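You operate a simulated robot arm through the tools that you are given. There is no shell and no other tool. Be economical: measure what you need, move in short steps, check, and stop when the job is done.

The job below is to be done with a simulated robot arm. You get a single attempt, and the scene is never put back.

Task
Take the green chalk from the top of the middle window-side table and leave it on top of the piece of clay there. Then take the sponge from the top of the middle window-side table and leave it on the top of the middle wall-side table. Then put the square pad on the top of the middle wall-side table. Keep to this order.

Only the result counts: the job must be done as asked and must still hold three seconds after the hand-in. Knocking over, shifting, dropping, spilling or breaking anything else fails it.

Robot
A 5-joint arm with a two-finger parallel gripper, fixed in place. Base frame: the origin is at the foot of the arm, x ahead of it, y to its left, z up; the work surface is at about z = 0. Units: mm, degrees, N and s.
With the tool pointing down near the work surface it reaches from about 260 to 600 mm from the base axis. Its first joint turns from -66.0 to 66.0 degrees. The tool tilts only in the upright plane through the base axis and itself; it spins freely about its own axis. Payload 1.57 kg.
The TCP is the grasp point between the finger pads, 30 mm short of the fingertips. In the tool frame z runs along the fingers and y along their closing line. The gripper opens to 80 mm. The fingers are 17 mm wide and 12 mm thick; the gripper's body (40 by 82 mm) begins 80 mm behind the TCP.
Orientation is told as [roll, pitch, yaw] about the base's x, y, z axes, in that order, counted from this pose: with the fingers straight down and closing along the base's y, the tool's x points along the base's -x, its y along +y and its z along -z.

Tools
- The arm moves only by the tool arm_command. Its argument "motion" is one flat list of numbers, 6 for each row, row after row: the shift along the base's x, y, z in units of 30 mm (1.0 is 30 mm), then the turn, a rotation vector about the base's x, y, z in units of 4 degrees (1.0 is 4 degrees). In form: [tx, ty, tz, wx, wy, wz, tx, ty, tz, wx, wy, wz, ...]. A call has 1 to 10 rows; each row shifts and turns the commanded pose from where the row before left it. "hand" is the opening, from 0 (shut) to 1 (fully open), set as the call begins (left out, the last holds). A call with a number of a shift or a turn outside -1 to 1 is refused whole. Each row takes 0.2 s and may step no farther than 50 mm and 8.6 degrees from the row before; otherwise, or with a gripper value out of range, the whole call is refused. A pose out of reach is approached as far as the arm can. The call stops where the force on the tool passes 40 N (or 10 N more than at its start, if that is more) or the arm is blocked; 0.2 s more then pass. The fingers move at their own pace (about 153 mm/s each) and stop on an object; they squeeze with about 43 N. The grip force told is the motor's: it shows also when the fingers shut on nothing. Time passes only in rows, and 0.2 s behind the last, so rows that do not move let the fingers close. The reply holds the time, the measured pose of the TCP, the force on the tool along the base axes, the opening and the grip force, in the units named above and with some noise, with the torque about the TCP (base axes, N m) and any sound that the robot's microphone picked up, and new pictures: "show" is both (left out), scene, wrist or none.
- Cameras (640 x 400 px; columns grow to the right, rows downward): "scene" is fixed at [45, 409.5, 510.9]; the picture's right is [-0.61, -0.79, 0.00], its down [-0.54, 0.42, -0.73] and it looks along [0.58, -0.45, -0.68] (base axes); focal length 297 px, centre (320, 200). "wrist" rides on the gripper at [72, -7, -122] in the tool frame; the picture's right is [0.09, 1.00, 0.00], its down [-0.84, 0.08, -0.54] and it looks along [-0.54, 0.05, 0.84] (tool axes); focal length 238 px, centre (320, 200). There is no depth. A picture from a camera that has moved, and an enlarged one, comes with that camera's place and axes in the base frame and with its lens.
- zoom(camera, box): a new picture of the part [left, top, right, bottom] of that camera's present view, enlarged. The clock stands still meanwhile.
- job_done(): hands the job in; it is judged then, once.

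Work in short steps. Places have to be worked out from the pictures, the camera data and where the tool is seen: move nearer, look again, correct. Check each grasp and each placing, and mend what went wrong. You have 120 turns and 200 pictures in all, those below and enlarged ones among them. Open the gripper and draw the arm clear of the work before you hand the job in, unless the task says otherwise; then end with one line.

The tools are called after "Request:" as name(argument=value, ...) on one line, values as JSON. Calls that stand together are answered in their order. arm_command: Moves the arm, as the interface text tells. Its arguments: {"type":"object","properties":{"motion":{"type":"array","items":{"type":"number"}},"hand":{"type":"number"},"show":{"type":"string","enum":["both","scene","wrist","none"]}},"required":["motion"]} The other tools are called the same way: zoom (camera, box) takes an enlarged picture of a part of a camera's view; job_done () hands the job in.

At the start:

```text
clock: 0.0
tool_pos: [453.8, 64.8, 272.2]
orientation: [0.0, -0.1, 0.0]
ft_force: [0.0, 0.1, 0.6]
torque: [0.01, 0.05, -0.03]
grip_width: 80.0
finger_force: 0.1
```

scene: 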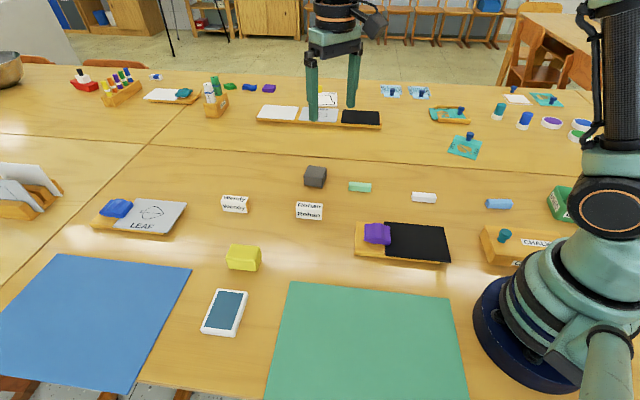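
wrist: 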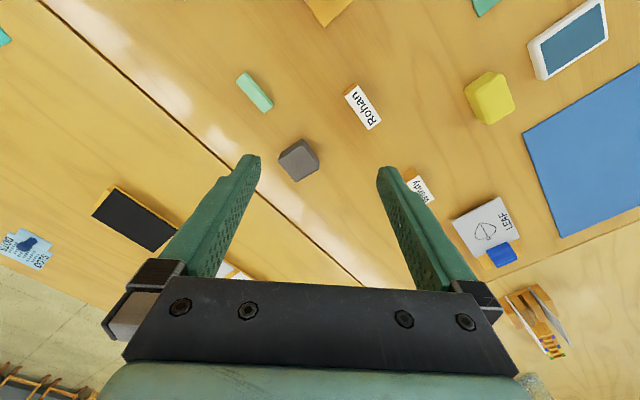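

I'll look at the scene in detail first, to identify objects and tables.

Request:
zoom(camera="scene", box=[200, 130, 520, 330])

Request:
zoom(camera="scene", box=[380, 60, 640, 220])

Request:
zoom(camera="scene", box=[0, 50, 260, 240])

Request:
zoom(camera="scene", box=[200, 50, 400, 175])

```text
2.00 times, centred on (360, 230) of scene
camera zoom: at [45.0, 409.5, 510.9], right [-0.61, -0.79, 0.0], down [-0.54, 0.42, -0.73], along [0.58, -0.45, -0.68], focal length 594 px, centre (240, 140)
```

zoom: 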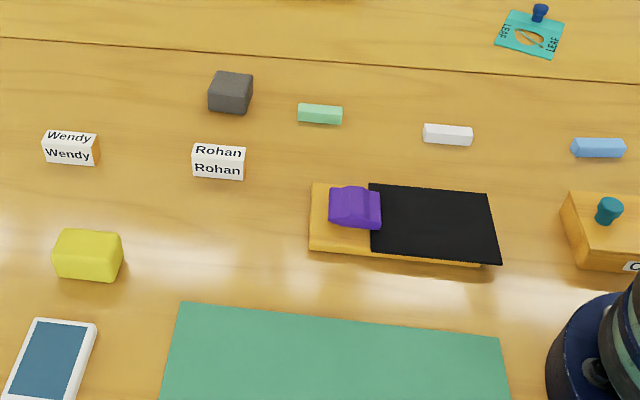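

```text
2.46 times, centred on (510, 140) of scene
camera zoom: at [45.0, 409.5, 510.9], right [-0.61, -0.79, 0.0], down [-0.54, 0.42, -0.73], along [0.58, -0.45, -0.68], focal length 732 px, centre (-148, 348)
```

zoom: 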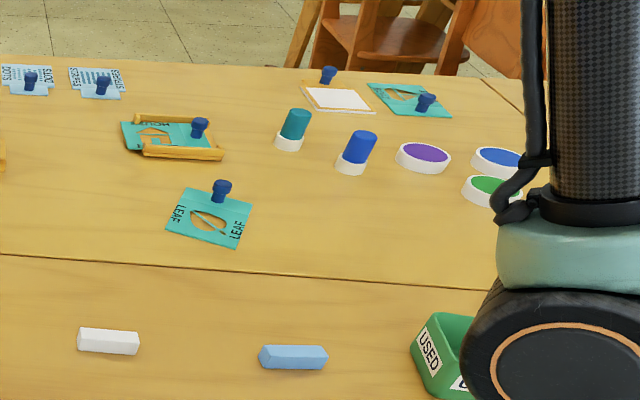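

```text
2.11 times, centred on (130, 145) of scene
camera zoom: at [45.0, 409.5, 510.9], right [-0.61, -0.79, 0.0], down [-0.54, 0.42, -0.73], along [0.58, -0.45, -0.68], focal length 626 px, centre (720, 316)
```

zoom: 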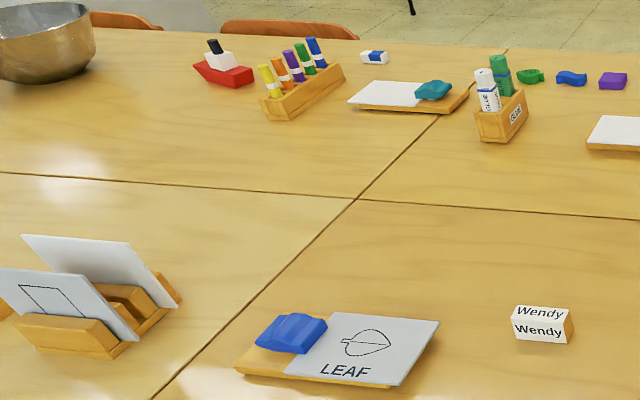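

```text
3.20 times, centred on (300, 112) of scene
camera zoom: at [45.0, 409.5, 510.9], right [-0.61, -0.79, 0.0], down [-0.54, 0.42, -0.73], along [0.58, -0.45, -0.68], focal length 951 px, centre (384, 480)
```

zoom: 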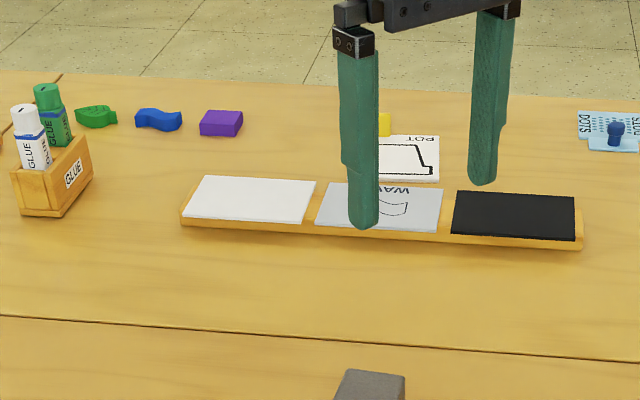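

Need to identify the "square pad"; zooming closely at the coloured shapes.

Request:
zoom(camera="scene", box=[345, 210, 465, 285])

Request:
zoom(camera="scene", box=[85, 185, 205, 260])

Request:
zoom(camera="scene", box=[140, 65, 300, 165])

Request:
zoom(camera="scene", box=[470, 170, 630, 270])

Request:
zoom(camera="wrist", box=[320, 40, 640, 280])

```text
5.33 times, centred on (405, 248) of scene
camera zoom: at [45.0, 409.5, 510.9], right [-0.61, -0.79, 0.0], down [-0.54, 0.42, -0.73], along [0.58, -0.45, -0.68], focal length 1585 px, centre (-133, -53)
```

zoom: 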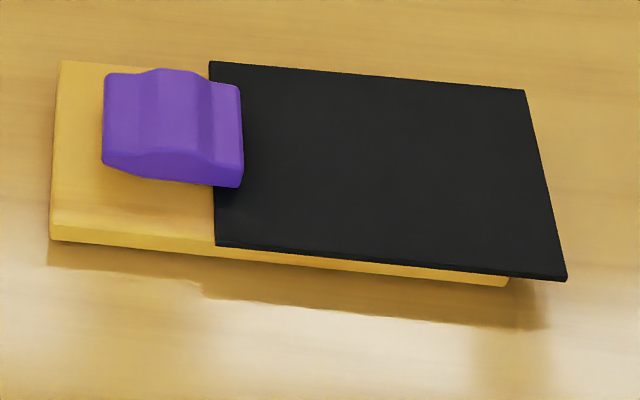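

```text
5.33 times, centred on (145, 222) of scene
camera zoom: at [45.0, 409.5, 510.9], right [-0.61, -0.79, 0.0], down [-0.54, 0.42, -0.73], along [0.58, -0.45, -0.68], focal length 1585 px, centre (1253, 80)
```

zoom: 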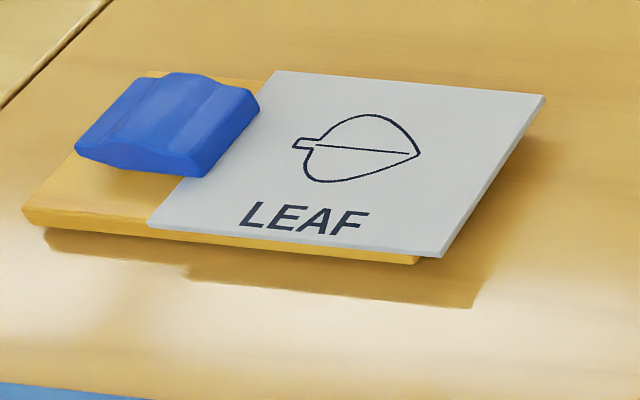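

```text
4.00 times, centred on (220, 115) of scene
camera zoom: at [45.0, 409.5, 510.9], right [-0.61, -0.79, 0.0], down [-0.54, 0.42, -0.73], along [0.58, -0.45, -0.68], focal length 1189 px, centre (720, 540)
```

zoom: 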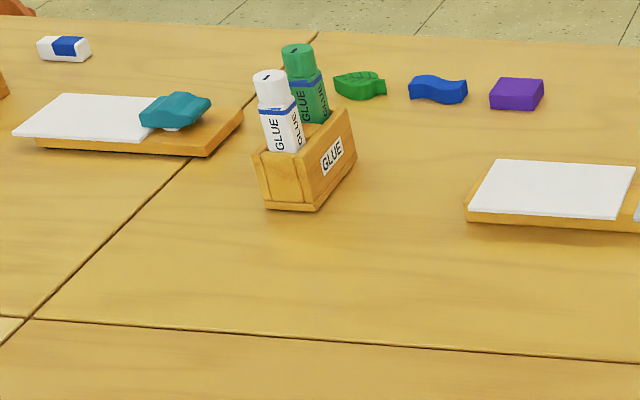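

```text
4.00 times, centred on (550, 220) of scene
camera zoom: at [45.0, 409.5, 510.9], right [-0.61, -0.79, 0.0], down [-0.54, 0.42, -0.73], along [0.58, -0.45, -0.68], focal length 1189 px, centre (-600, 120)
```

zoom: 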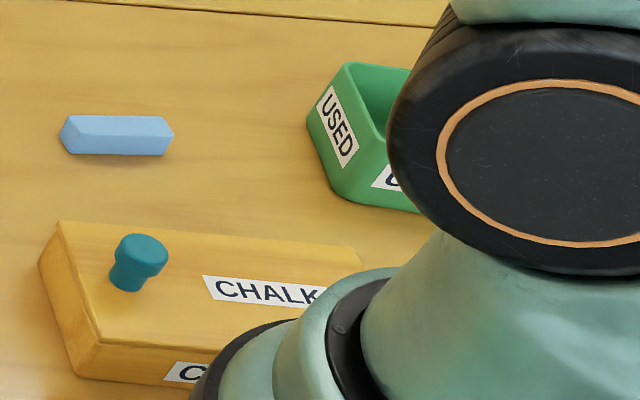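

```text
1.67 times, centred on (480, 160) of wrist
camera zoom: at [382.6, 57.7, 395.1], right [-0.09, 1.0, 0.0], down [0.84, 0.08, 0.54], along [0.54, 0.05, -0.84], focal length 397 px, centre (53, 267)
```

zoom: 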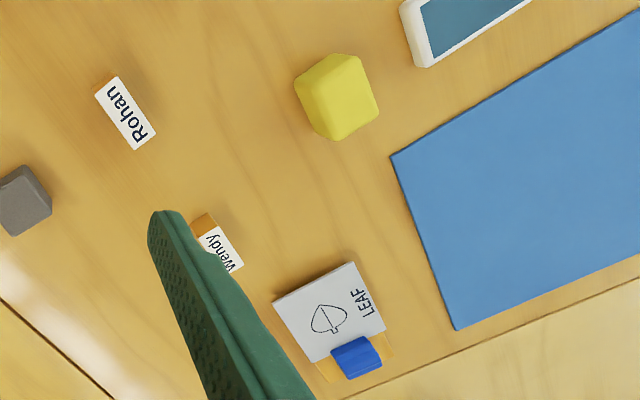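

Positions so far (rough): clay ≈(560,26), green chalk ≈(450,-37), yellow block ≈(426,311), ink pad ≈(348,389); seam to the wall-side table lies 516 mm out at about -50°. Zooming more closely on the candidates.

Request:
zoom(camera="scene", box=[190, 230, 290, 345])

Request:
zoom(camera="scene", box=[295, 155, 395, 218])

Request:
zoom(camera="scene", box=[430, 80, 600, 186])

```text
3.48 times, centred on (240, 288) of scene
camera zoom: at [45.0, 409.5, 510.9], right [-0.61, -0.79, 0.0], down [-0.54, 0.42, -0.73], along [0.58, -0.45, -0.68], focal length 1034 px, centre (598, -104)
```

zoom: 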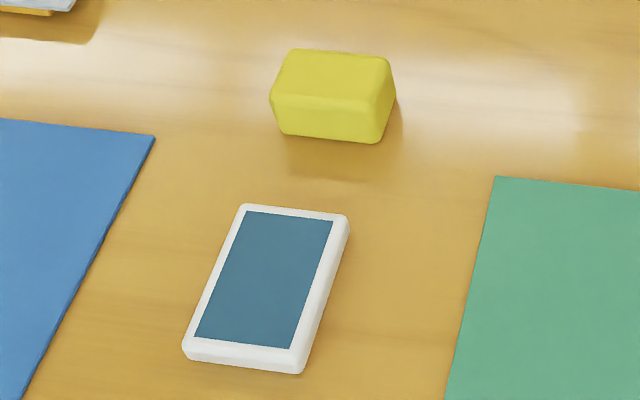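

```text
6.35 times, centred on (345, 186) of scene
camera zoom: at [45.0, 409.5, 510.9], right [-0.61, -0.79, 0.0], down [-0.54, 0.42, -0.73], along [0.58, -0.45, -0.68], focal length 1887 px, centre (161, 286)
```

zoom: 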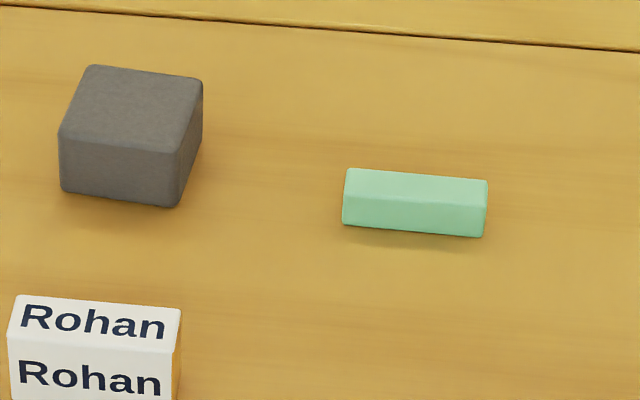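

```text
3.76 times, centred on (515, 133) of scene
camera zoom: at [45.0, 409.5, 510.9], right [-0.61, -0.79, 0.0], down [-0.54, 0.42, -0.73], along [0.58, -0.45, -0.68], focal length 1119 px, centre (-414, 452)
```

zoom: 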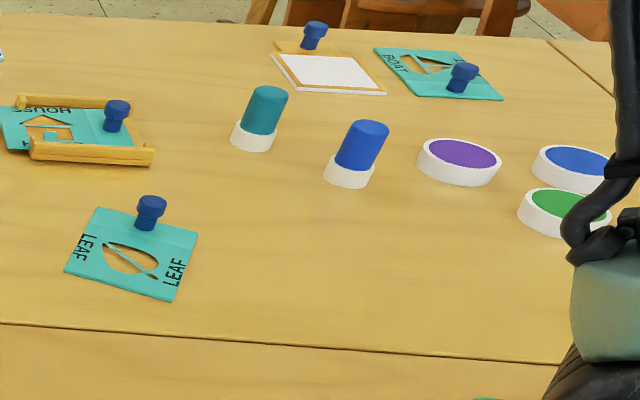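

The grey block is the clay, the yellow block the sponge, and the white-framed ink pad is the square pad (the others are round). Chalk lies about 45° in the base frame, centre ≈(449,-36). I move above it and turn the gripper by +45°.

Request:
arm_command(motion=[0, -0.34, -0.3, 0, 0, 1, 0, -0.34, -0.3, 0, 0, 1, 0, -0.34, -0.3, 0, 0, 1, 0, -0.34, -0.3, 0, 0, 1, 0, -0.34, -0.3, 0, 0, 1, 0, -0.34, -0.3, 0, 0, 1, 0, -0.34, -0.3, 0, 0, 1, 0, -0.34, -0.3, 0, 0, 1, 0, -0.34, -0.3, 0, 0, 1, -0.1, -0.34, -0.3, 0, 0, 1], hand=1, show="none")

Request:
arm_command(motion=[0, 0, -0.5, 0, 0, 1, 0, 0, -0.5, 0, 0, 0.25, 0, 0, 0, 0, 0, 0])

```text
clock: 2.2
tool_pos: [450.8, -36.9, 181.1]
orientation: [0.0, 0.0, 40.1]
ft_force: [0.2, -0.6, 0.0]
torque: [-0.01, -0.01, -0.01]
grip_width: 79.9
finger_force: 0.1
```

```text
clock: 3.0
tool_pos: [451.4, -38.2, 152.7]
orientation: [-0.1, 0.0, 45.0]
ft_force: [0.4, 0.6, 0.0]
torque: [-0.02, -0.01, -0.03]
grip_width: 80.1
finger_force: 0.1
camera wrist: at [405.4, -93.4, 275.1], right [-0.77, 0.64, 0.0], down [0.54, 0.65, 0.54], along [0.35, 0.42, -0.84], focal length 238 px, centre (320, 200)
```

scene: 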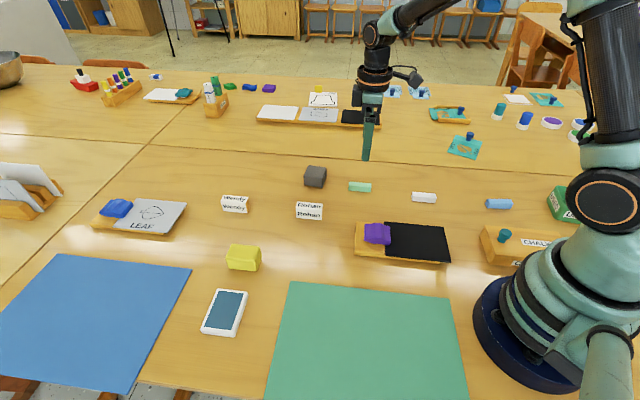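
wrist: 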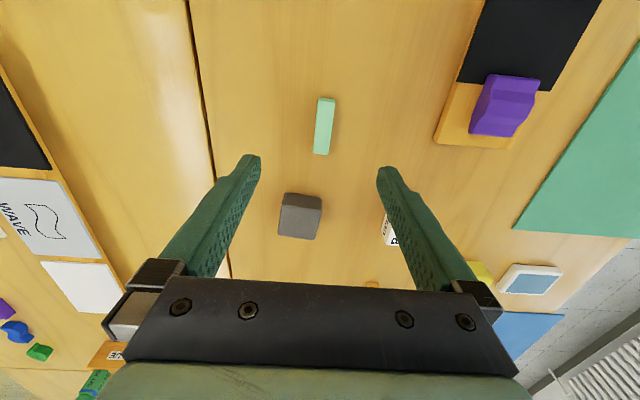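

Wrist view puts the chalk at ≈(450,-34), axis ≈46°. I centre on it and descend to z≈60.

Request:
arm_command(motion=[0, 0.12, -0.75, 0, 0, 0, 0, 0, -0.75, 0, 0, 0, 0, 0, -0.75, 0, 0, 0, 0, 0, -0.75, 0, 0, 0, 0, 0, 0, 0, 0, 0], hand=0.5)

```text
clock: 4.2
tool_pos: [452.2, -34.3, 61.6]
orientation: [-0.1, 0.0, 45.1]
ft_force: [0.0, 0.2, 0.6]
torque: [-0.02, -0.01, 0.0]
grip_width: 40.1
finger_force: 0.0
camera wrist: at [405.9, -89.3, 185.3], right [-0.77, 0.64, 0.0], down [0.54, 0.65, 0.54], along [0.35, 0.42, -0.84], focal length 238 px, centre (320, 200)
```

scene: 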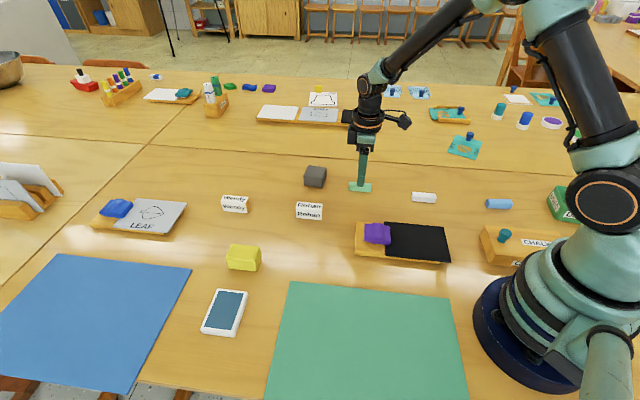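
wrist: 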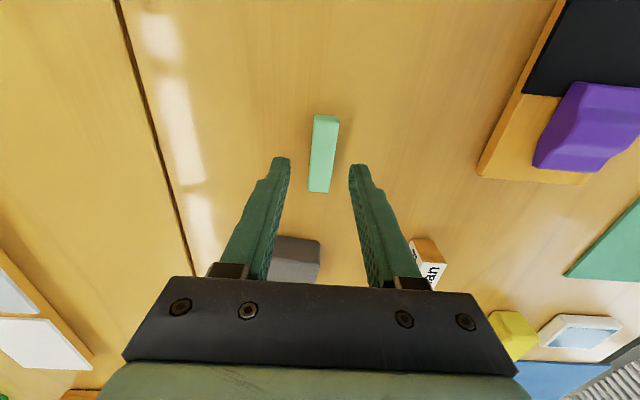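

Aligned. Descend to z≈33 (tips ~3 mm above the table).

Request:
arm_command(motion=[-0.05, 0.02, -0.48, 0, 0, 0, 0, 0, -0.47, 0, 0, 0, 0, 0, 0, 0, 0, 0], show="wrist")

Request:
arm_command(motion=[0, 0, 0, 0, 0, 0, 0, 0, 0, 0, 0, 0, 0, 0, 0, 0, 0, 0], hand=0, show="wrist")

```text
clock: 5.0
tool_pos: [450.2, -33.0, 33.5]
orientation: [0.1, 0.0, 44.9]
ft_force: [-1.0, 0.9, -0.8]
torque: [0.02, -0.03, 0.0]
grip_width: 40.2
finger_force: 0.1
camera wrist: at [404.2, -89.0, 156.5], right [-0.77, 0.64, 0.0], down [0.54, 0.65, 0.54], along [0.35, 0.42, -0.84], focal length 238 px, centre (320, 200)
```

wrist: 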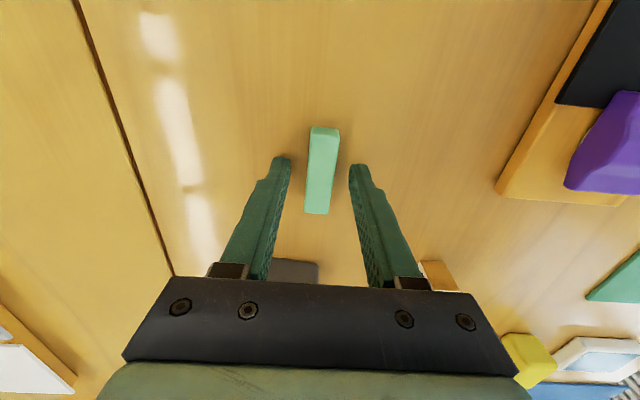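

```text
clock: 5.8
tool_pos: [449.1, -33.5, 34.9]
orientation: [0.1, 0.0, 45.0]
ft_force: [0.2, 0.2, -0.1]
torque: [0.0, -0.02, 0.01]
grip_width: 16.5
finger_force: 32.0
camera wrist: at [404.2, -89.0, 156.7], right [-0.77, 0.64, 0.0], down [0.54, 0.65, 0.54], along [0.35, 0.42, -0.84], focal length 238 px, centre (320, 200)
```

wrist: 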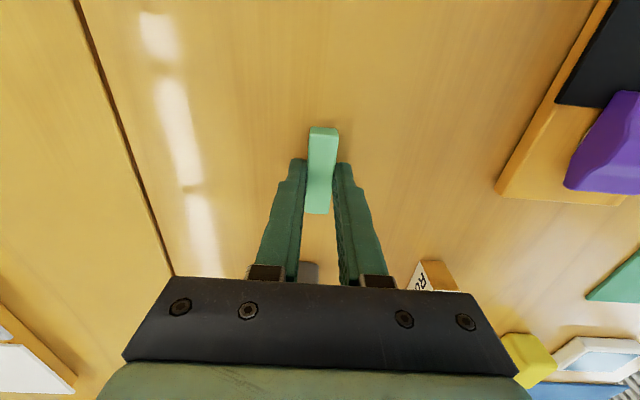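

Chalk held (16.5 mm wide). Lift, then carry towards the clay, est. ≈(548,31), top ≈28–30 mm.

Request:
arm_command(motion=[0, 0, 0.5, 0, 0, 0, 0, 0, 0.8, 0, 0, 0, 0, 0, 0.8, 0, 0, 0, 0, 0, 0.4, 0, 0, 0, 0.6, 0.4, 0, 0, 0, 0, 0.6, 0.4, 0, 0, 0, 0, 0.6, 0.4, 0, 0, 0, 0, 0, 0, 0, 0, 0, 0])

```text
clock: 7.6
tool_pos: [505.2, 2.4, 109.4]
orientation: [0.0, 0.0, 45.0]
ft_force: [-0.3, -0.7, -0.3]
torque: [0.01, 0.02, 0.06]
grip_width: 0.0
finger_force: 21.2
camera wrist: at [458.3, -53.2, 231.8], right [-0.77, 0.64, 0.0], down [0.54, 0.65, 0.54], along [0.35, 0.42, -0.84], focal length 238 px, centre (320, 200)
```

scene: 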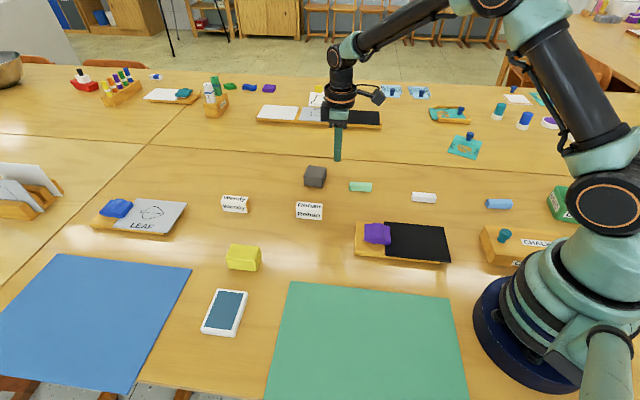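
wrist: 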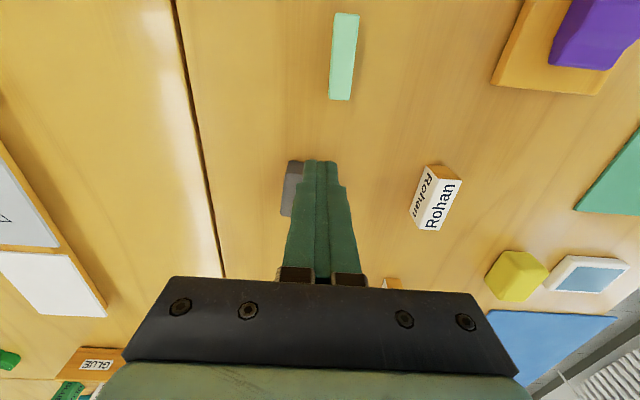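

The chalk slipped out and lies where it was (fingers had only its tapered top edge). Go back and grasp lower.

Request:
arm_command(motion=[-0.62, -0.4, 0, 0, 0, 0, -0.62, -0.4, 0, 0, 0, 0, -0.6, -0.4, 0, 0, 0, 0, 0, 0, -0.6, 0, 0, 0, 0, 0, -0.6, 0, 0, 0, 0, 0, -0.5, 0, 0, 0, 0, 0, 0, 0, 0, 0], hand=0.5, show="wrist")

Request:
zoom(camera="scene", box=[310, 150, 410, 213])

```text
clock: 9.2
tool_pos: [449.0, -32.8, 59.0]
orientation: [0.0, -0.1, 44.9]
ft_force: [-0.7, 0.5, 0.6]
torque: [0.0, -0.03, 0.0]
grip_width: 40.1
finger_force: 0.0
camera wrist: at [402.5, -88.9, 180.2], right [-0.77, 0.64, 0.0], down [0.54, 0.65, 0.54], along [0.35, 0.42, -0.84], focal length 238 px, centre (320, 200)
```

wrist: 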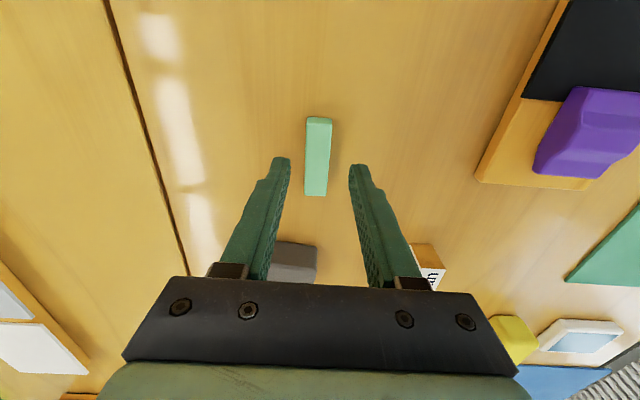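

```text
6.35 times, centred on (360, 182) of scene
camera zoom: at [45.0, 409.5, 510.9], right [-0.61, -0.79, 0.0], down [-0.54, 0.42, -0.73], along [0.58, -0.45, -0.68], focal length 1887 px, centre (66, 318)
```

zoom: 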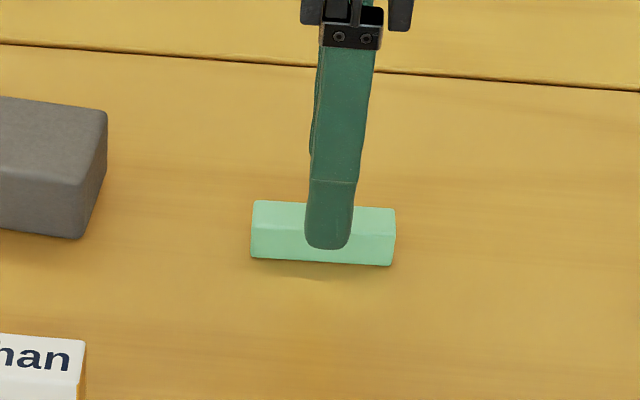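

Chalk centred between the fingers. Descend to z≈31.

Request:
arm_command(motion=[0, 0, -0.44, 0, 0, 0, 0, 0, -0.3, 0, 0, 0, 0, 0, -0.15, 0, 0, 0, 0, 0, 0, 0, 0, 0], show="none")

Request:
zoom(camera="scene", box=[310, 150, 410, 213])

```text
clock: 10.2
tool_pos: [449.3, -33.9, 31.6]
orientation: [-0.1, 0.0, 45.0]
ft_force: [-0.6, 1.1, 0.4]
torque: [0.02, -0.02, 0.02]
grip_width: 39.9
finger_force: 0.0
```

```text
6.35 times, centred on (360, 182) of scene
camera zoom: at [45.0, 409.5, 510.9], right [-0.61, -0.79, 0.0], down [-0.54, 0.42, -0.73], along [0.58, -0.45, -0.68], focal length 1887 px, centre (66, 318)
```

zoom: 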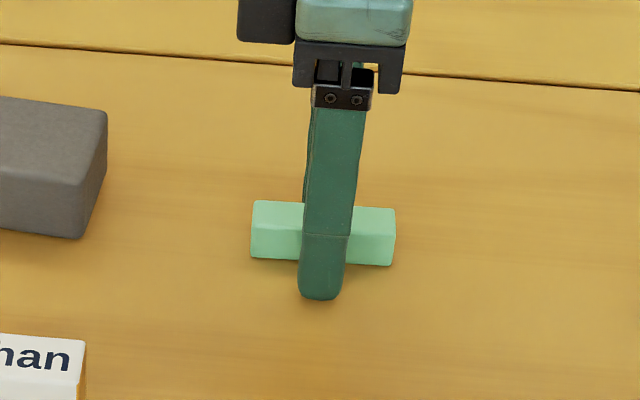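

Close and lift a little to test the grip.

Request:
arm_command(motion=[0, 0, 0, 0, 0, 0, 0, 0, 0, 0, 0, 0, 0, 0, 0, 0, 0, 0, 0, 0, 0, 0, 0, 0], hand=0, show="none")

Request:
arm_command(motion=[0, 0, 0.2, 0, 0, 0, 0, 0, 0.3, 0, 0, 0, 0, 0, 0.5, 0, 0, 0, 0, 0, 0, 0, 0, 0])

```text
clock: 11.2
tool_pos: [449.1, -33.7, 30.8]
orientation: [0.1, 0.0, 45.0]
ft_force: [0.6, 0.1, -0.7]
torque: [0.01, -0.01, 0.0]
grip_width: 16.5
finger_force: 32.7
```

```text
clock: 12.2
tool_pos: [447.6, -33.2, 60.7]
orientation: [0.1, 0.0, 45.0]
ft_force: [1.0, 0.4, 0.2]
torque: [0.0, 0.0, 0.01]
grip_width: 16.6
finger_force: 32.0
camera wrist: at [401.8, -88.8, 184.0], right [-0.77, 0.64, 0.0], down [0.54, 0.65, 0.54], along [0.35, 0.42, -0.84], focal length 238 px, centre (320, 200)
```

scene: 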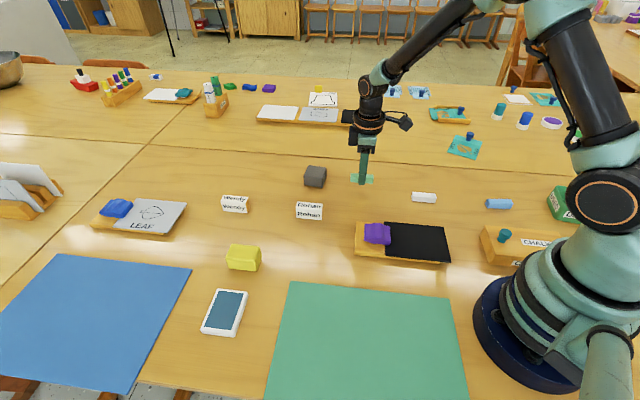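
wrist: 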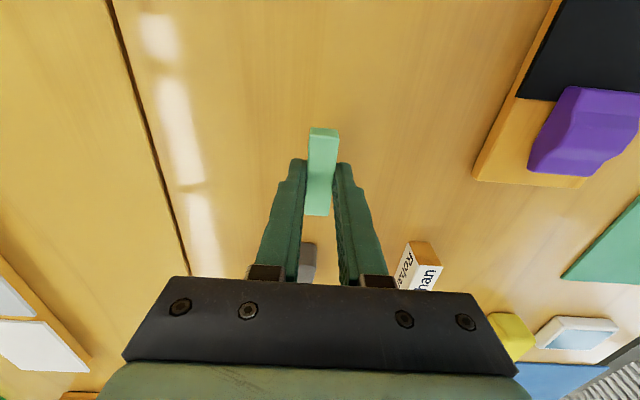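

Chalk is up. Raise more gently and carry nearer to the clay.

Request:
arm_command(motion=[0, 0, 0.4, 0, 0, 0, 0, 0, 0.5, 0, 0, 0, 0, 0, 0.4, 0, 0, 0, 0.4, 0.27, 0, 0, 0, 0, 0.5, 0.34, 0, 0, 0, 0, 0.5, 0.34, 0, 0, 0, 0, 0.3, 0.2, 0, 0, 0, 0, 0, 0, 0, 0, 0, 0])

Request:
zoom(camera="scene", box=[280, 140, 380, 203])

```text
clock: 14.0
tool_pos: [498.9, 1.0, 100.9]
orientation: [0.0, -0.1, 45.0]
ft_force: [0.3, 0.2, 0.2]
torque: [-0.01, 0.0, 0.0]
grip_width: 16.7
finger_force: 32.1
camera wrist: at [453.6, -54.4, 222.8], right [-0.77, 0.64, 0.0], down [0.54, 0.65, 0.54], along [0.35, 0.42, -0.84], focal length 238 px, centre (320, 200)
```

scene: 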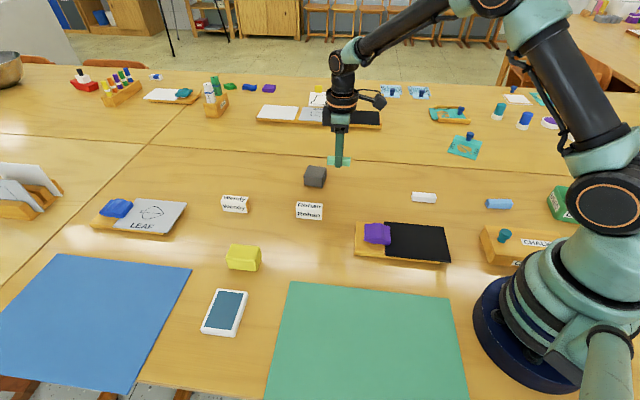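
wrist: 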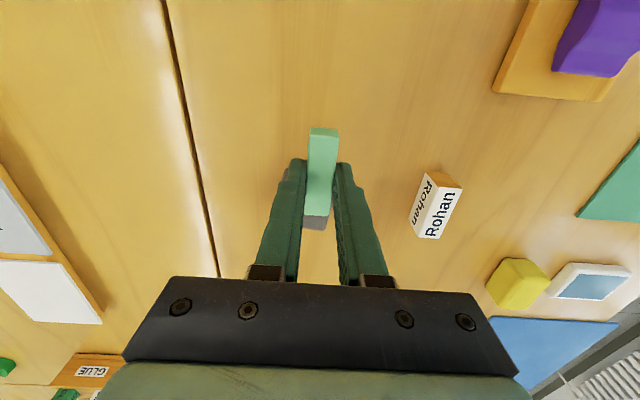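

```text
6.35 times, centred on (330, 172) of scene
camera zoom: at [45.0, 409.5, 510.9], right [-0.61, -0.79, 0.0], down [-0.54, 0.42, -0.73], along [0.58, -0.45, -0.68], focal length 1887 px, centre (256, 381)
```

zoom: 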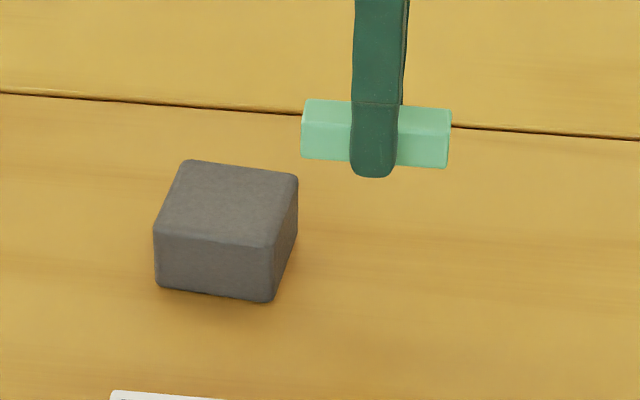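

Clay top centre judged ≈(550,35). Move over it at this height and check.

Request:
arm_command(motion=[0.4, 0.27, 0, 0, 0, 0, 0.5, 0.34, 0, 0, 0, 0, 0.5, 0.34, 0, 0, 0, 0, 0.3, 0.18, 0, 0, 0, 0, 0, 0, 0, 0, 0, 0], show="wrist")

Request:
zoom(camera="scene", box=[270, 130, 370, 193])

```text
clock: 15.2
tool_pos: [550.5, 34.0, 100.2]
orientation: [0.1, 0.0, 45.0]
ft_force: [0.8, 0.1, -0.4]
torque: [-0.03, -0.02, -0.02]
grip_width: 16.7
finger_force: 31.9
camera wrist: at [504.5, -20.6, 222.5], right [-0.77, 0.64, 0.0], down [0.54, 0.65, 0.54], along [0.35, 0.42, -0.84], focal length 238 px, centre (320, 200)
```

wrist: 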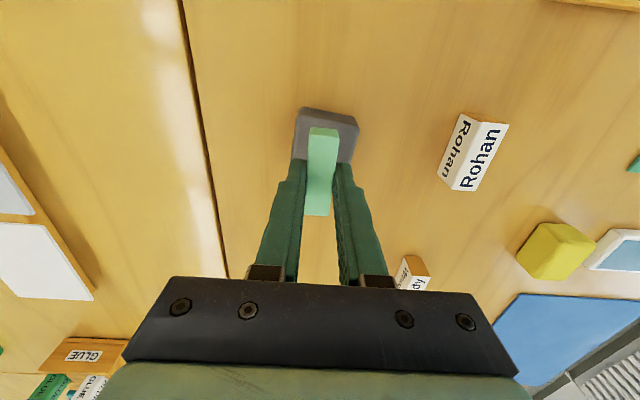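

```text
6.35 times, centred on (320, 162) of scene
camera zoom: at [45.0, 409.5, 510.9], right [-0.61, -0.79, 0.0], down [-0.54, 0.42, -0.73], along [0.58, -0.45, -0.68], focal length 1887 px, centre (320, 444)
```

zoom: 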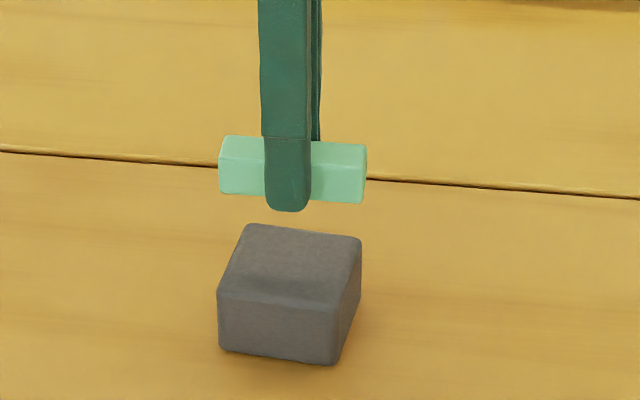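

Alignment over the clay is good. Descend to z≈66, then feel for contact.

Request:
arm_command(motion=[0, 0, -0.4, 0, 0, 0, 0, 0, -0.4, 0, 0, 0, 0, 0, -0.3, 0, 0, 0, 0, 0, 0, 0, 0, 0], show="none")

Request:
zoom(camera="scene", box=[270, 130, 370, 193])

```text
clock: 16.2
tool_pos: [550.8, 34.5, 66.8]
orientation: [0.0, 0.0, 45.0]
ft_force: [-0.4, 0.4, -0.4]
torque: [0.0, 0.0, 0.01]
grip_width: 16.5
finger_force: 31.5
```

```text
6.35 times, centred on (320, 162) of scene
camera zoom: at [45.0, 409.5, 510.9], right [-0.61, -0.79, 0.0], down [-0.54, 0.42, -0.73], along [0.58, -0.45, -0.68], focal length 1887 px, centre (320, 444)
```

zoom: 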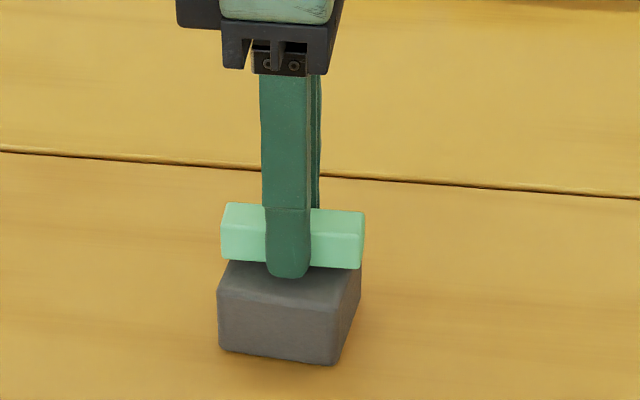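

Request:
arm_command(motion=[0, 0, -0.06, 0, 0, 0, 0, 0, -0.06, 0, 0, 0, 0, 0, 0, 0, 0, 0], show="none")

Request:
zoom(camera="scene", box=[270, 130, 370, 193])

```text
clock: 17.0
tool_pos: [551.6, 35.5, 63.3]
orientation: [0.1, 0.1, 45.0]
ft_force: [-0.6, -0.6, 2.5]
torque: [-0.04, 0.1, -0.02]
grip_width: 16.6
finger_force: 31.7
```

```text
6.35 times, centred on (320, 162) of scene
camera zoom: at [45.0, 409.5, 510.9], right [-0.61, -0.79, 0.0], down [-0.54, 0.42, -0.73], along [0.58, -0.45, -0.68], focal length 1887 px, centre (320, 444)
```

zoom: 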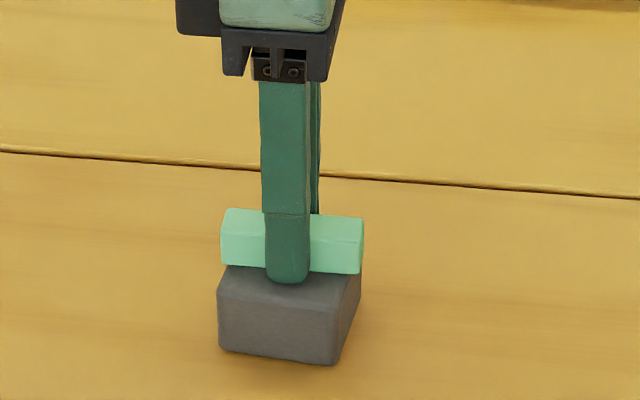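

Light contact (2.5 N): the chalk rests on the clay. Release a little, then rise straight up.

Request:
arm_command(motion=[0, 0, 0, 0, 0, 0, 0, 0, 0, 0, 0, 0], hand=0.45, show="none")

Request:
arm_command(motion=[0, 0, 0.3, 0, 0, 0, 0, 0, 0.7, 0, 0, 0, 0, 0, 0.9, 0, 0, 0, 0, 0, 0, 0, 0, 0])

Request:
zoom(camera="scene", box=[270, 130, 370, 193])

```text
clock: 17.6
tool_pos: [549.6, 34.7, 64.5]
orientation: [0.0, 0.0, 45.1]
ft_force: [-0.1, 0.7, 0.4]
torque: [-0.01, 0.0, 0.03]
grip_width: 36.1
finger_force: 0.1
```

```text
clock: 18.6
tool_pos: [549.7, 35.1, 120.6]
orientation: [0.1, 0.0, 45.0]
ft_force: [1.0, 0.1, -0.2]
torque: [-0.02, -0.01, -0.03]
grip_width: 35.9
finger_force: 0.0
camera wrist: at [504.5, -21.0, 243.4], right [-0.77, 0.64, 0.0], down [0.54, 0.65, 0.54], along [0.35, 0.42, -0.84], focal length 238 px, centre (320, 200)
```

scene: 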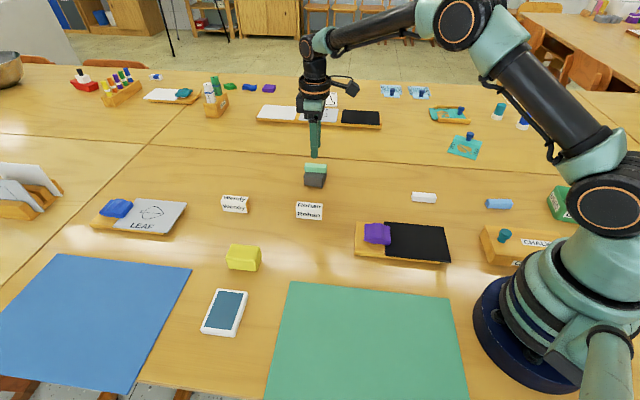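
wrist: 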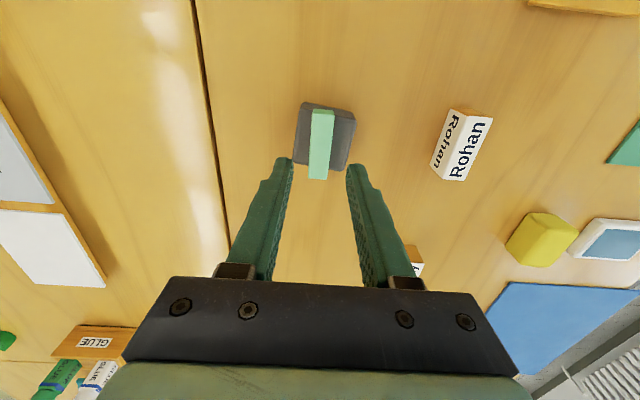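

```text
6.35 times, centred on (320, 162) of scene
camera zoom: at [45.0, 409.5, 510.9], right [-0.61, -0.79, 0.0], down [-0.54, 0.42, -0.73], along [0.58, -0.45, -0.68], focal length 1887 px, centre (320, 444)
```

zoom: 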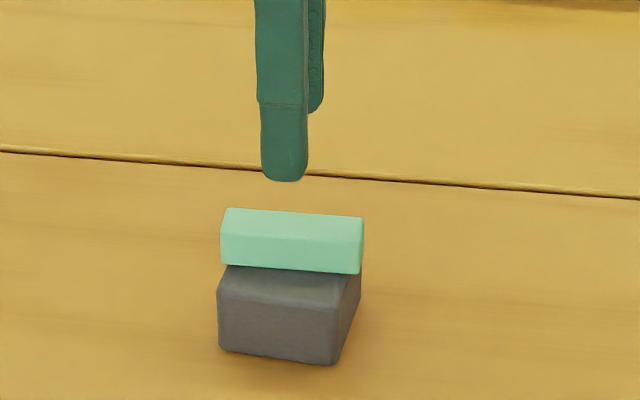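

Chalk sits stably on the clay. Sponge: ≈58×36×32 mm, long axis 45°, centre ≈(425,311). Move above it with the same yaw.

Request:
arm_command(motion=[-0.417, 0.92, 0, 0, 0, 0, -0.417, 0.92, 0, 0, 0, 0, -0.417, 0.92, 0, 0, 0, 0, -0.417, 0.92, 0, 0, 0, 0, -0.417, 0.92, 0, 0, 0, 0, -0.417, 0.92, 0, 0, 0, 0, -0.417, 0.92, 0, 0, 0, 0, -0.417, 0.92, 0, 0, 0, 0, -0.417, 0.92, 0, 0, 0, 0, -0.417, 0.92, 0, 0, 0, 0], hand=0.8)

```text
clock: 20.8
tool_pos: [425.3, 310.9, 119.8]
orientation: [0.0, 0.0, 44.8]
ft_force: [-0.3, -0.6, 0.5]
torque: [-0.01, 0.0, 0.0]
grip_width: 64.1
finger_force: 0.1
camera wrist: at [379.6, 255.3, 242.7], right [-0.77, 0.64, 0.0], down [0.54, 0.65, 0.54], along [0.35, 0.42, -0.84], focal length 238 px, centre (320, 200)
```

scene: 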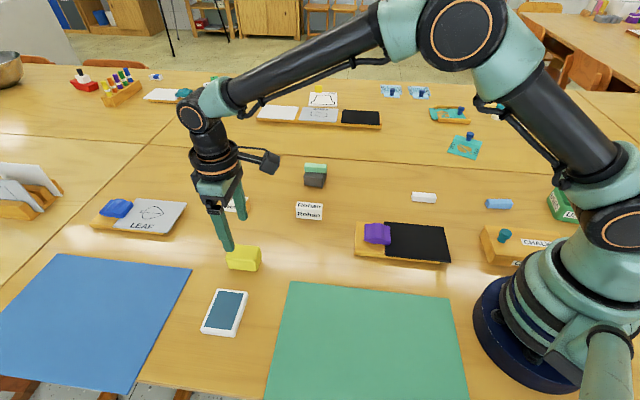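
wrist: 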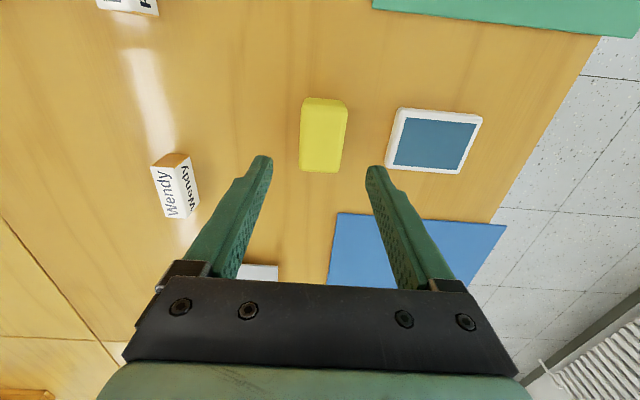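

Centred. Descend to z≈36 and look before closing.

Request:
arm_command(motion=[-0.07, 0.03, -0.7, 0, 0, 0, 0, 0, -0.8, 0, 0, 0, 0, 0, -0.7, 0, 0, 0, 0, 0, -0.6, 0, 0, 0, 0, 0, 0, 0, 0, 0])

```text
clock: 22.0
tool_pos: [424.3, 310.9, 35.5]
orientation: [0.0, 0.0, 44.9]
ft_force: [-0.4, 0.1, -0.1]
torque: [0.0, -0.02, 0.0]
grip_width: 64.3
finger_force: 0.1
camera wrist: at [378.0, 255.5, 159.0], right [-0.77, 0.64, 0.0], down [0.54, 0.65, 0.54], along [0.35, 0.42, -0.84], focal length 238 px, centre (320, 200)
```

scene: 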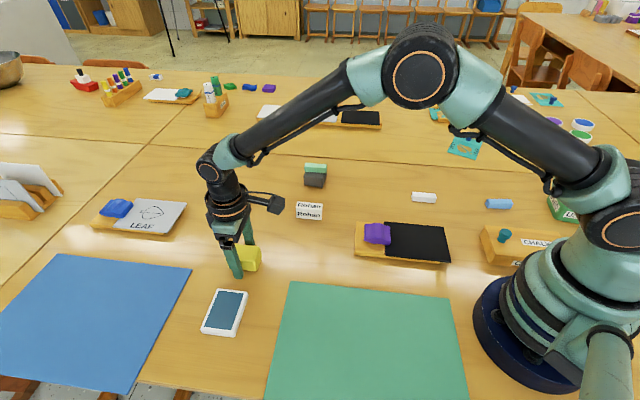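
wrist: 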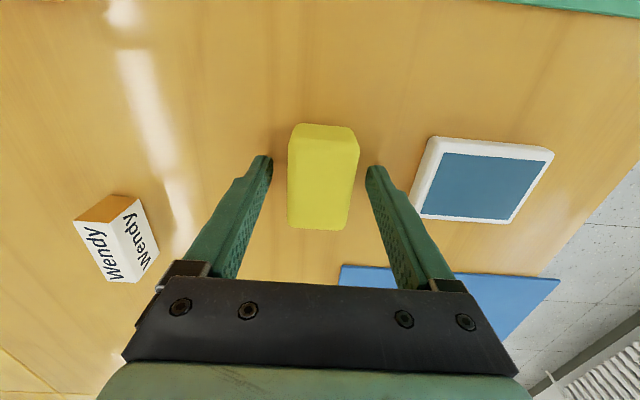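

Sponge is between the fingers. Close and test-lift.

Request:
arm_command(motion=[0, 0, 0, 0, 0, 0, 0, 0, 0, 0, 0, 0, 0, 0, 0, 0, 0, 0, 0, 0, 0, 0, 0, 0], hand=0, show="none")

Request:
arm_command(motion=[0, 0, 0.3, 0, 0, 0, 0, 0, 0.7, 0, 0, 0, 0, 0, 0.8, 0, 0, 0, 0, 0, 0.8, 0, 0, 0, 0, 0, 0.8, 0, 0, 0, 0, 0, 0, 0, 0, 0])

```text
clock: 23.0
tool_pos: [423.9, 311.1, 36.2]
orientation: [0.1, 0.0, 44.9]
ft_force: [-0.1, -0.1, 0.2]
torque: [0.02, 0.0, 0.01]
grip_width: 38.2
finger_force: 43.1
```

```text
clock: 24.4
tool_pos: [422.8, 310.7, 140.3]
orientation: [0.0, 0.0, 44.9]
ft_force: [0.0, 0.2, -0.2]
torque: [0.02, -0.01, 0.02]
grip_width: 38.3
finger_force: 43.0
camera wrist: at [377.6, 256.8, 261.4], right [-0.77, 0.64, 0.0], down [0.54, 0.65, 0.54], along [0.35, 0.42, -0.84], focal length 238 px, centre (320, 200)
```

scene: 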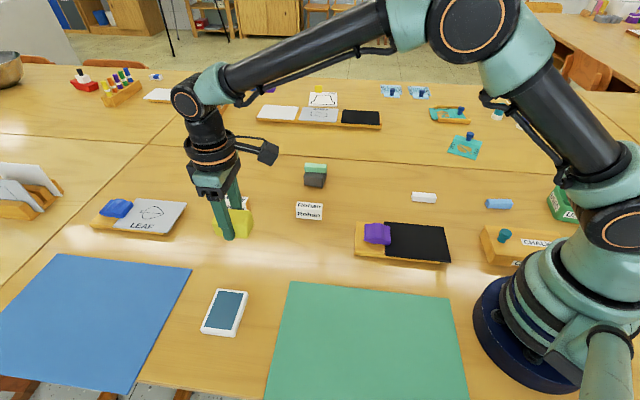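
wrist: 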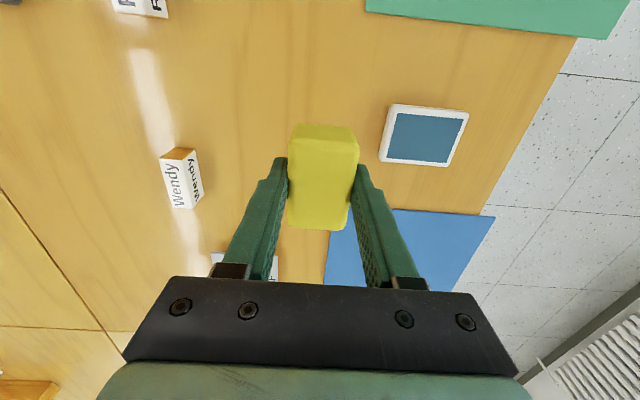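

Sponge held. The seam to the wall-side table lies at ≈475 mm along the -45° direction; target for the sponge ≈(442,-300), left of the leaf stencil. Carry it across at z≈140.

Request:
arm_command(motion=[0, -0.5, 0, 0, 0, 0, 0, -0.9, 0, 0, 0, 0, 0, -1, 0, 0, 0, 0, 0, -1, 0, 0, 0, 0, 0, -1, 0, 0, 0, 0, 0, -1, 0, 0, 0, 0, 0, -1, 0, 0, 0, 0, 0, -1, 0, 0, 0, 0, 0, -1, 0, 0, 0, 0, 0, -1, 0, 0, 0, 0], show="none")

Request:
arm_command(motion=[0.06, -1, 0, 0, 0, 0, 0.06, -1, 0, 0, 0, 0, 0.06, -1, 0, 0, 0, 0, 0.06, -1, 0, 0, 0, 0, 0.06, -1, 0, 0, 0, 0, 0.06, -1, 0, 0, 0, 0, 0.06, -1, 0, 0, 0, 0, 0.06, -1, 0, 0, 0, 0, 0.06, -0.8, 0, 0, 0, 0, 0, 0, 0, 0, 0, 0])

```text
clock: 26.6
tool_pos: [423.2, 29.5, 137.5]
orientation: [0.1, 0.1, 45.0]
ft_force: [-0.1, -0.5, 0.3]
torque: [0.0, 0.0, -0.03]
grip_width: 38.3
finger_force: 42.9
```

```text
clock: 28.8
tool_pos: [439.1, -234.7, 138.6]
orientation: [0.0, 0.0, 45.0]
ft_force: [0.7, -0.5, -0.3]
torque: [0.0, 0.03, 0.02]
grip_width: 38.4
finger_force: 43.2
camera wrist: at [393.1, -289.5, 260.9], right [-0.77, 0.64, 0.0], down [0.54, 0.65, 0.54], along [0.35, 0.42, -0.84], focal length 238 px, centre (320, 200)
```

scene: 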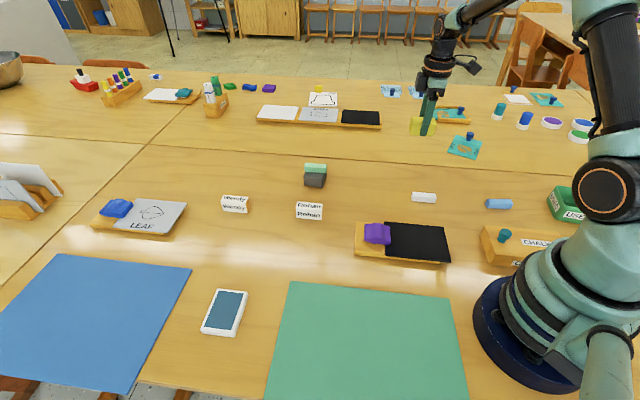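
wrist: 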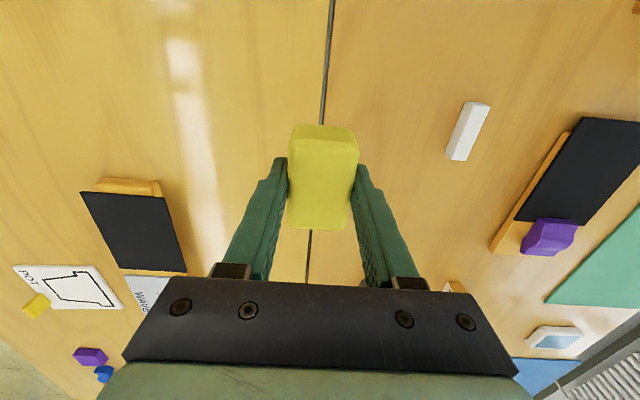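

The seam lies right beneath the tool, n≈476, confirming. Move to (446,-298), then check.

Request:
arm_command(motion=[0.08, -0.7, 0, 0, 0, 0, 0.08, -0.7, 0, 0, 0, 0, 0.08, -0.7, 0, 0, 0, 0, 0, 0, -0.5, 0, 0, 0, 0, 0, -0.7, 0, 0, 0, 0, 0, -0.5, 0, 0, 0, 0, 0, 0, 0, 0, 0])

Request:
zoom(camera="scene", box=[370, 80, 530, 180])

```text
clock: 30.4
tool_pos: [447.4, -299.1, 88.5]
orientation: [0.0, 0.0, 45.1]
ft_force: [-1.5, 0.1, 0.4]
torque: [0.01, -0.01, 0.01]
grip_width: 38.2
finger_force: 43.3
camera wrist: at [400.9, -353.1, 210.2], right [-0.77, 0.64, 0.0], down [0.54, 0.65, 0.54], along [0.35, 0.42, -0.84], focal length 238 px, centre (320, 200)
```

scene: 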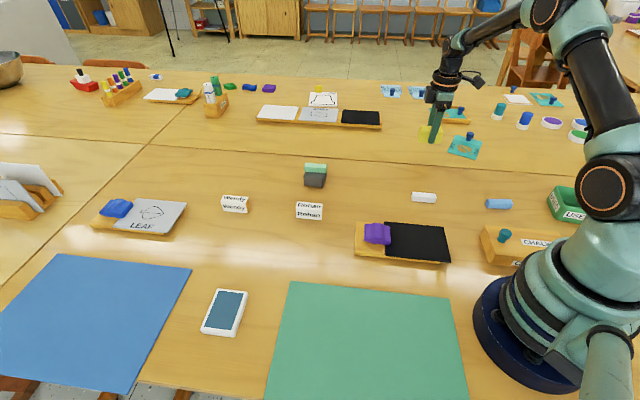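
wrist: 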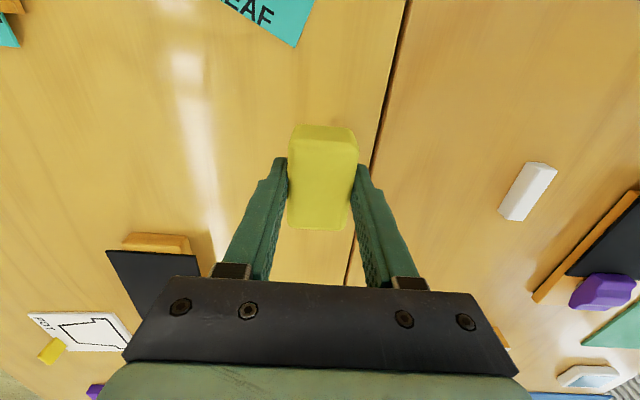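

```text
4.00 times, centred on (450, 130) of scene
camera zoom: at [45.0, 409.5, 510.9], right [-0.61, -0.79, 0.0], down [-0.54, 0.42, -0.73], along [0.58, -0.45, -0.68], focal length 1189 px, centre (-200, 480)
```

zoom: 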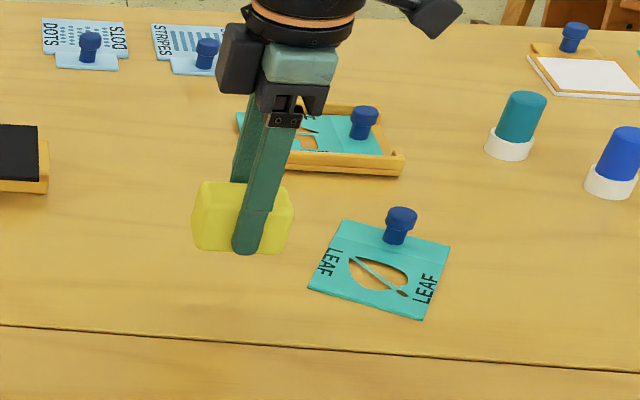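

Clear of the stencil and past the seam. Lower to just above the table.

Request:
arm_command(motion=[0, 0, -0.6, 0, 0, 0, 0, 0, -0.6, 0, 0, 0, 0, 0, -0.4, 0, 0, 0, 0, 0, -0.08, 0, 0, 0, 0, 0, 0, 0, 0, 0], show="none")

Request:
zoom(camera="scene", box=[370, 80, 530, 180])

```text
clock: 31.6
tool_pos: [447.1, -297.2, 38.3]
orientation: [0.0, 0.0, 45.1]
ft_force: [1.0, 0.3, 0.7]
torque: [-0.03, 0.04, 0.02]
grip_width: 38.5
finger_force: 43.2
```

```text
4.00 times, centred on (450, 130) of scene
camera zoom: at [45.0, 409.5, 510.9], right [-0.61, -0.79, 0.0], down [-0.54, 0.42, -0.73], along [0.58, -0.45, -0.68], focal length 1189 px, centre (-200, 480)
```

zoom: 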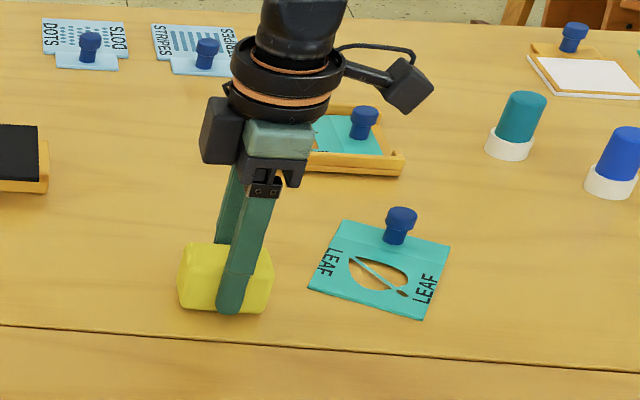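

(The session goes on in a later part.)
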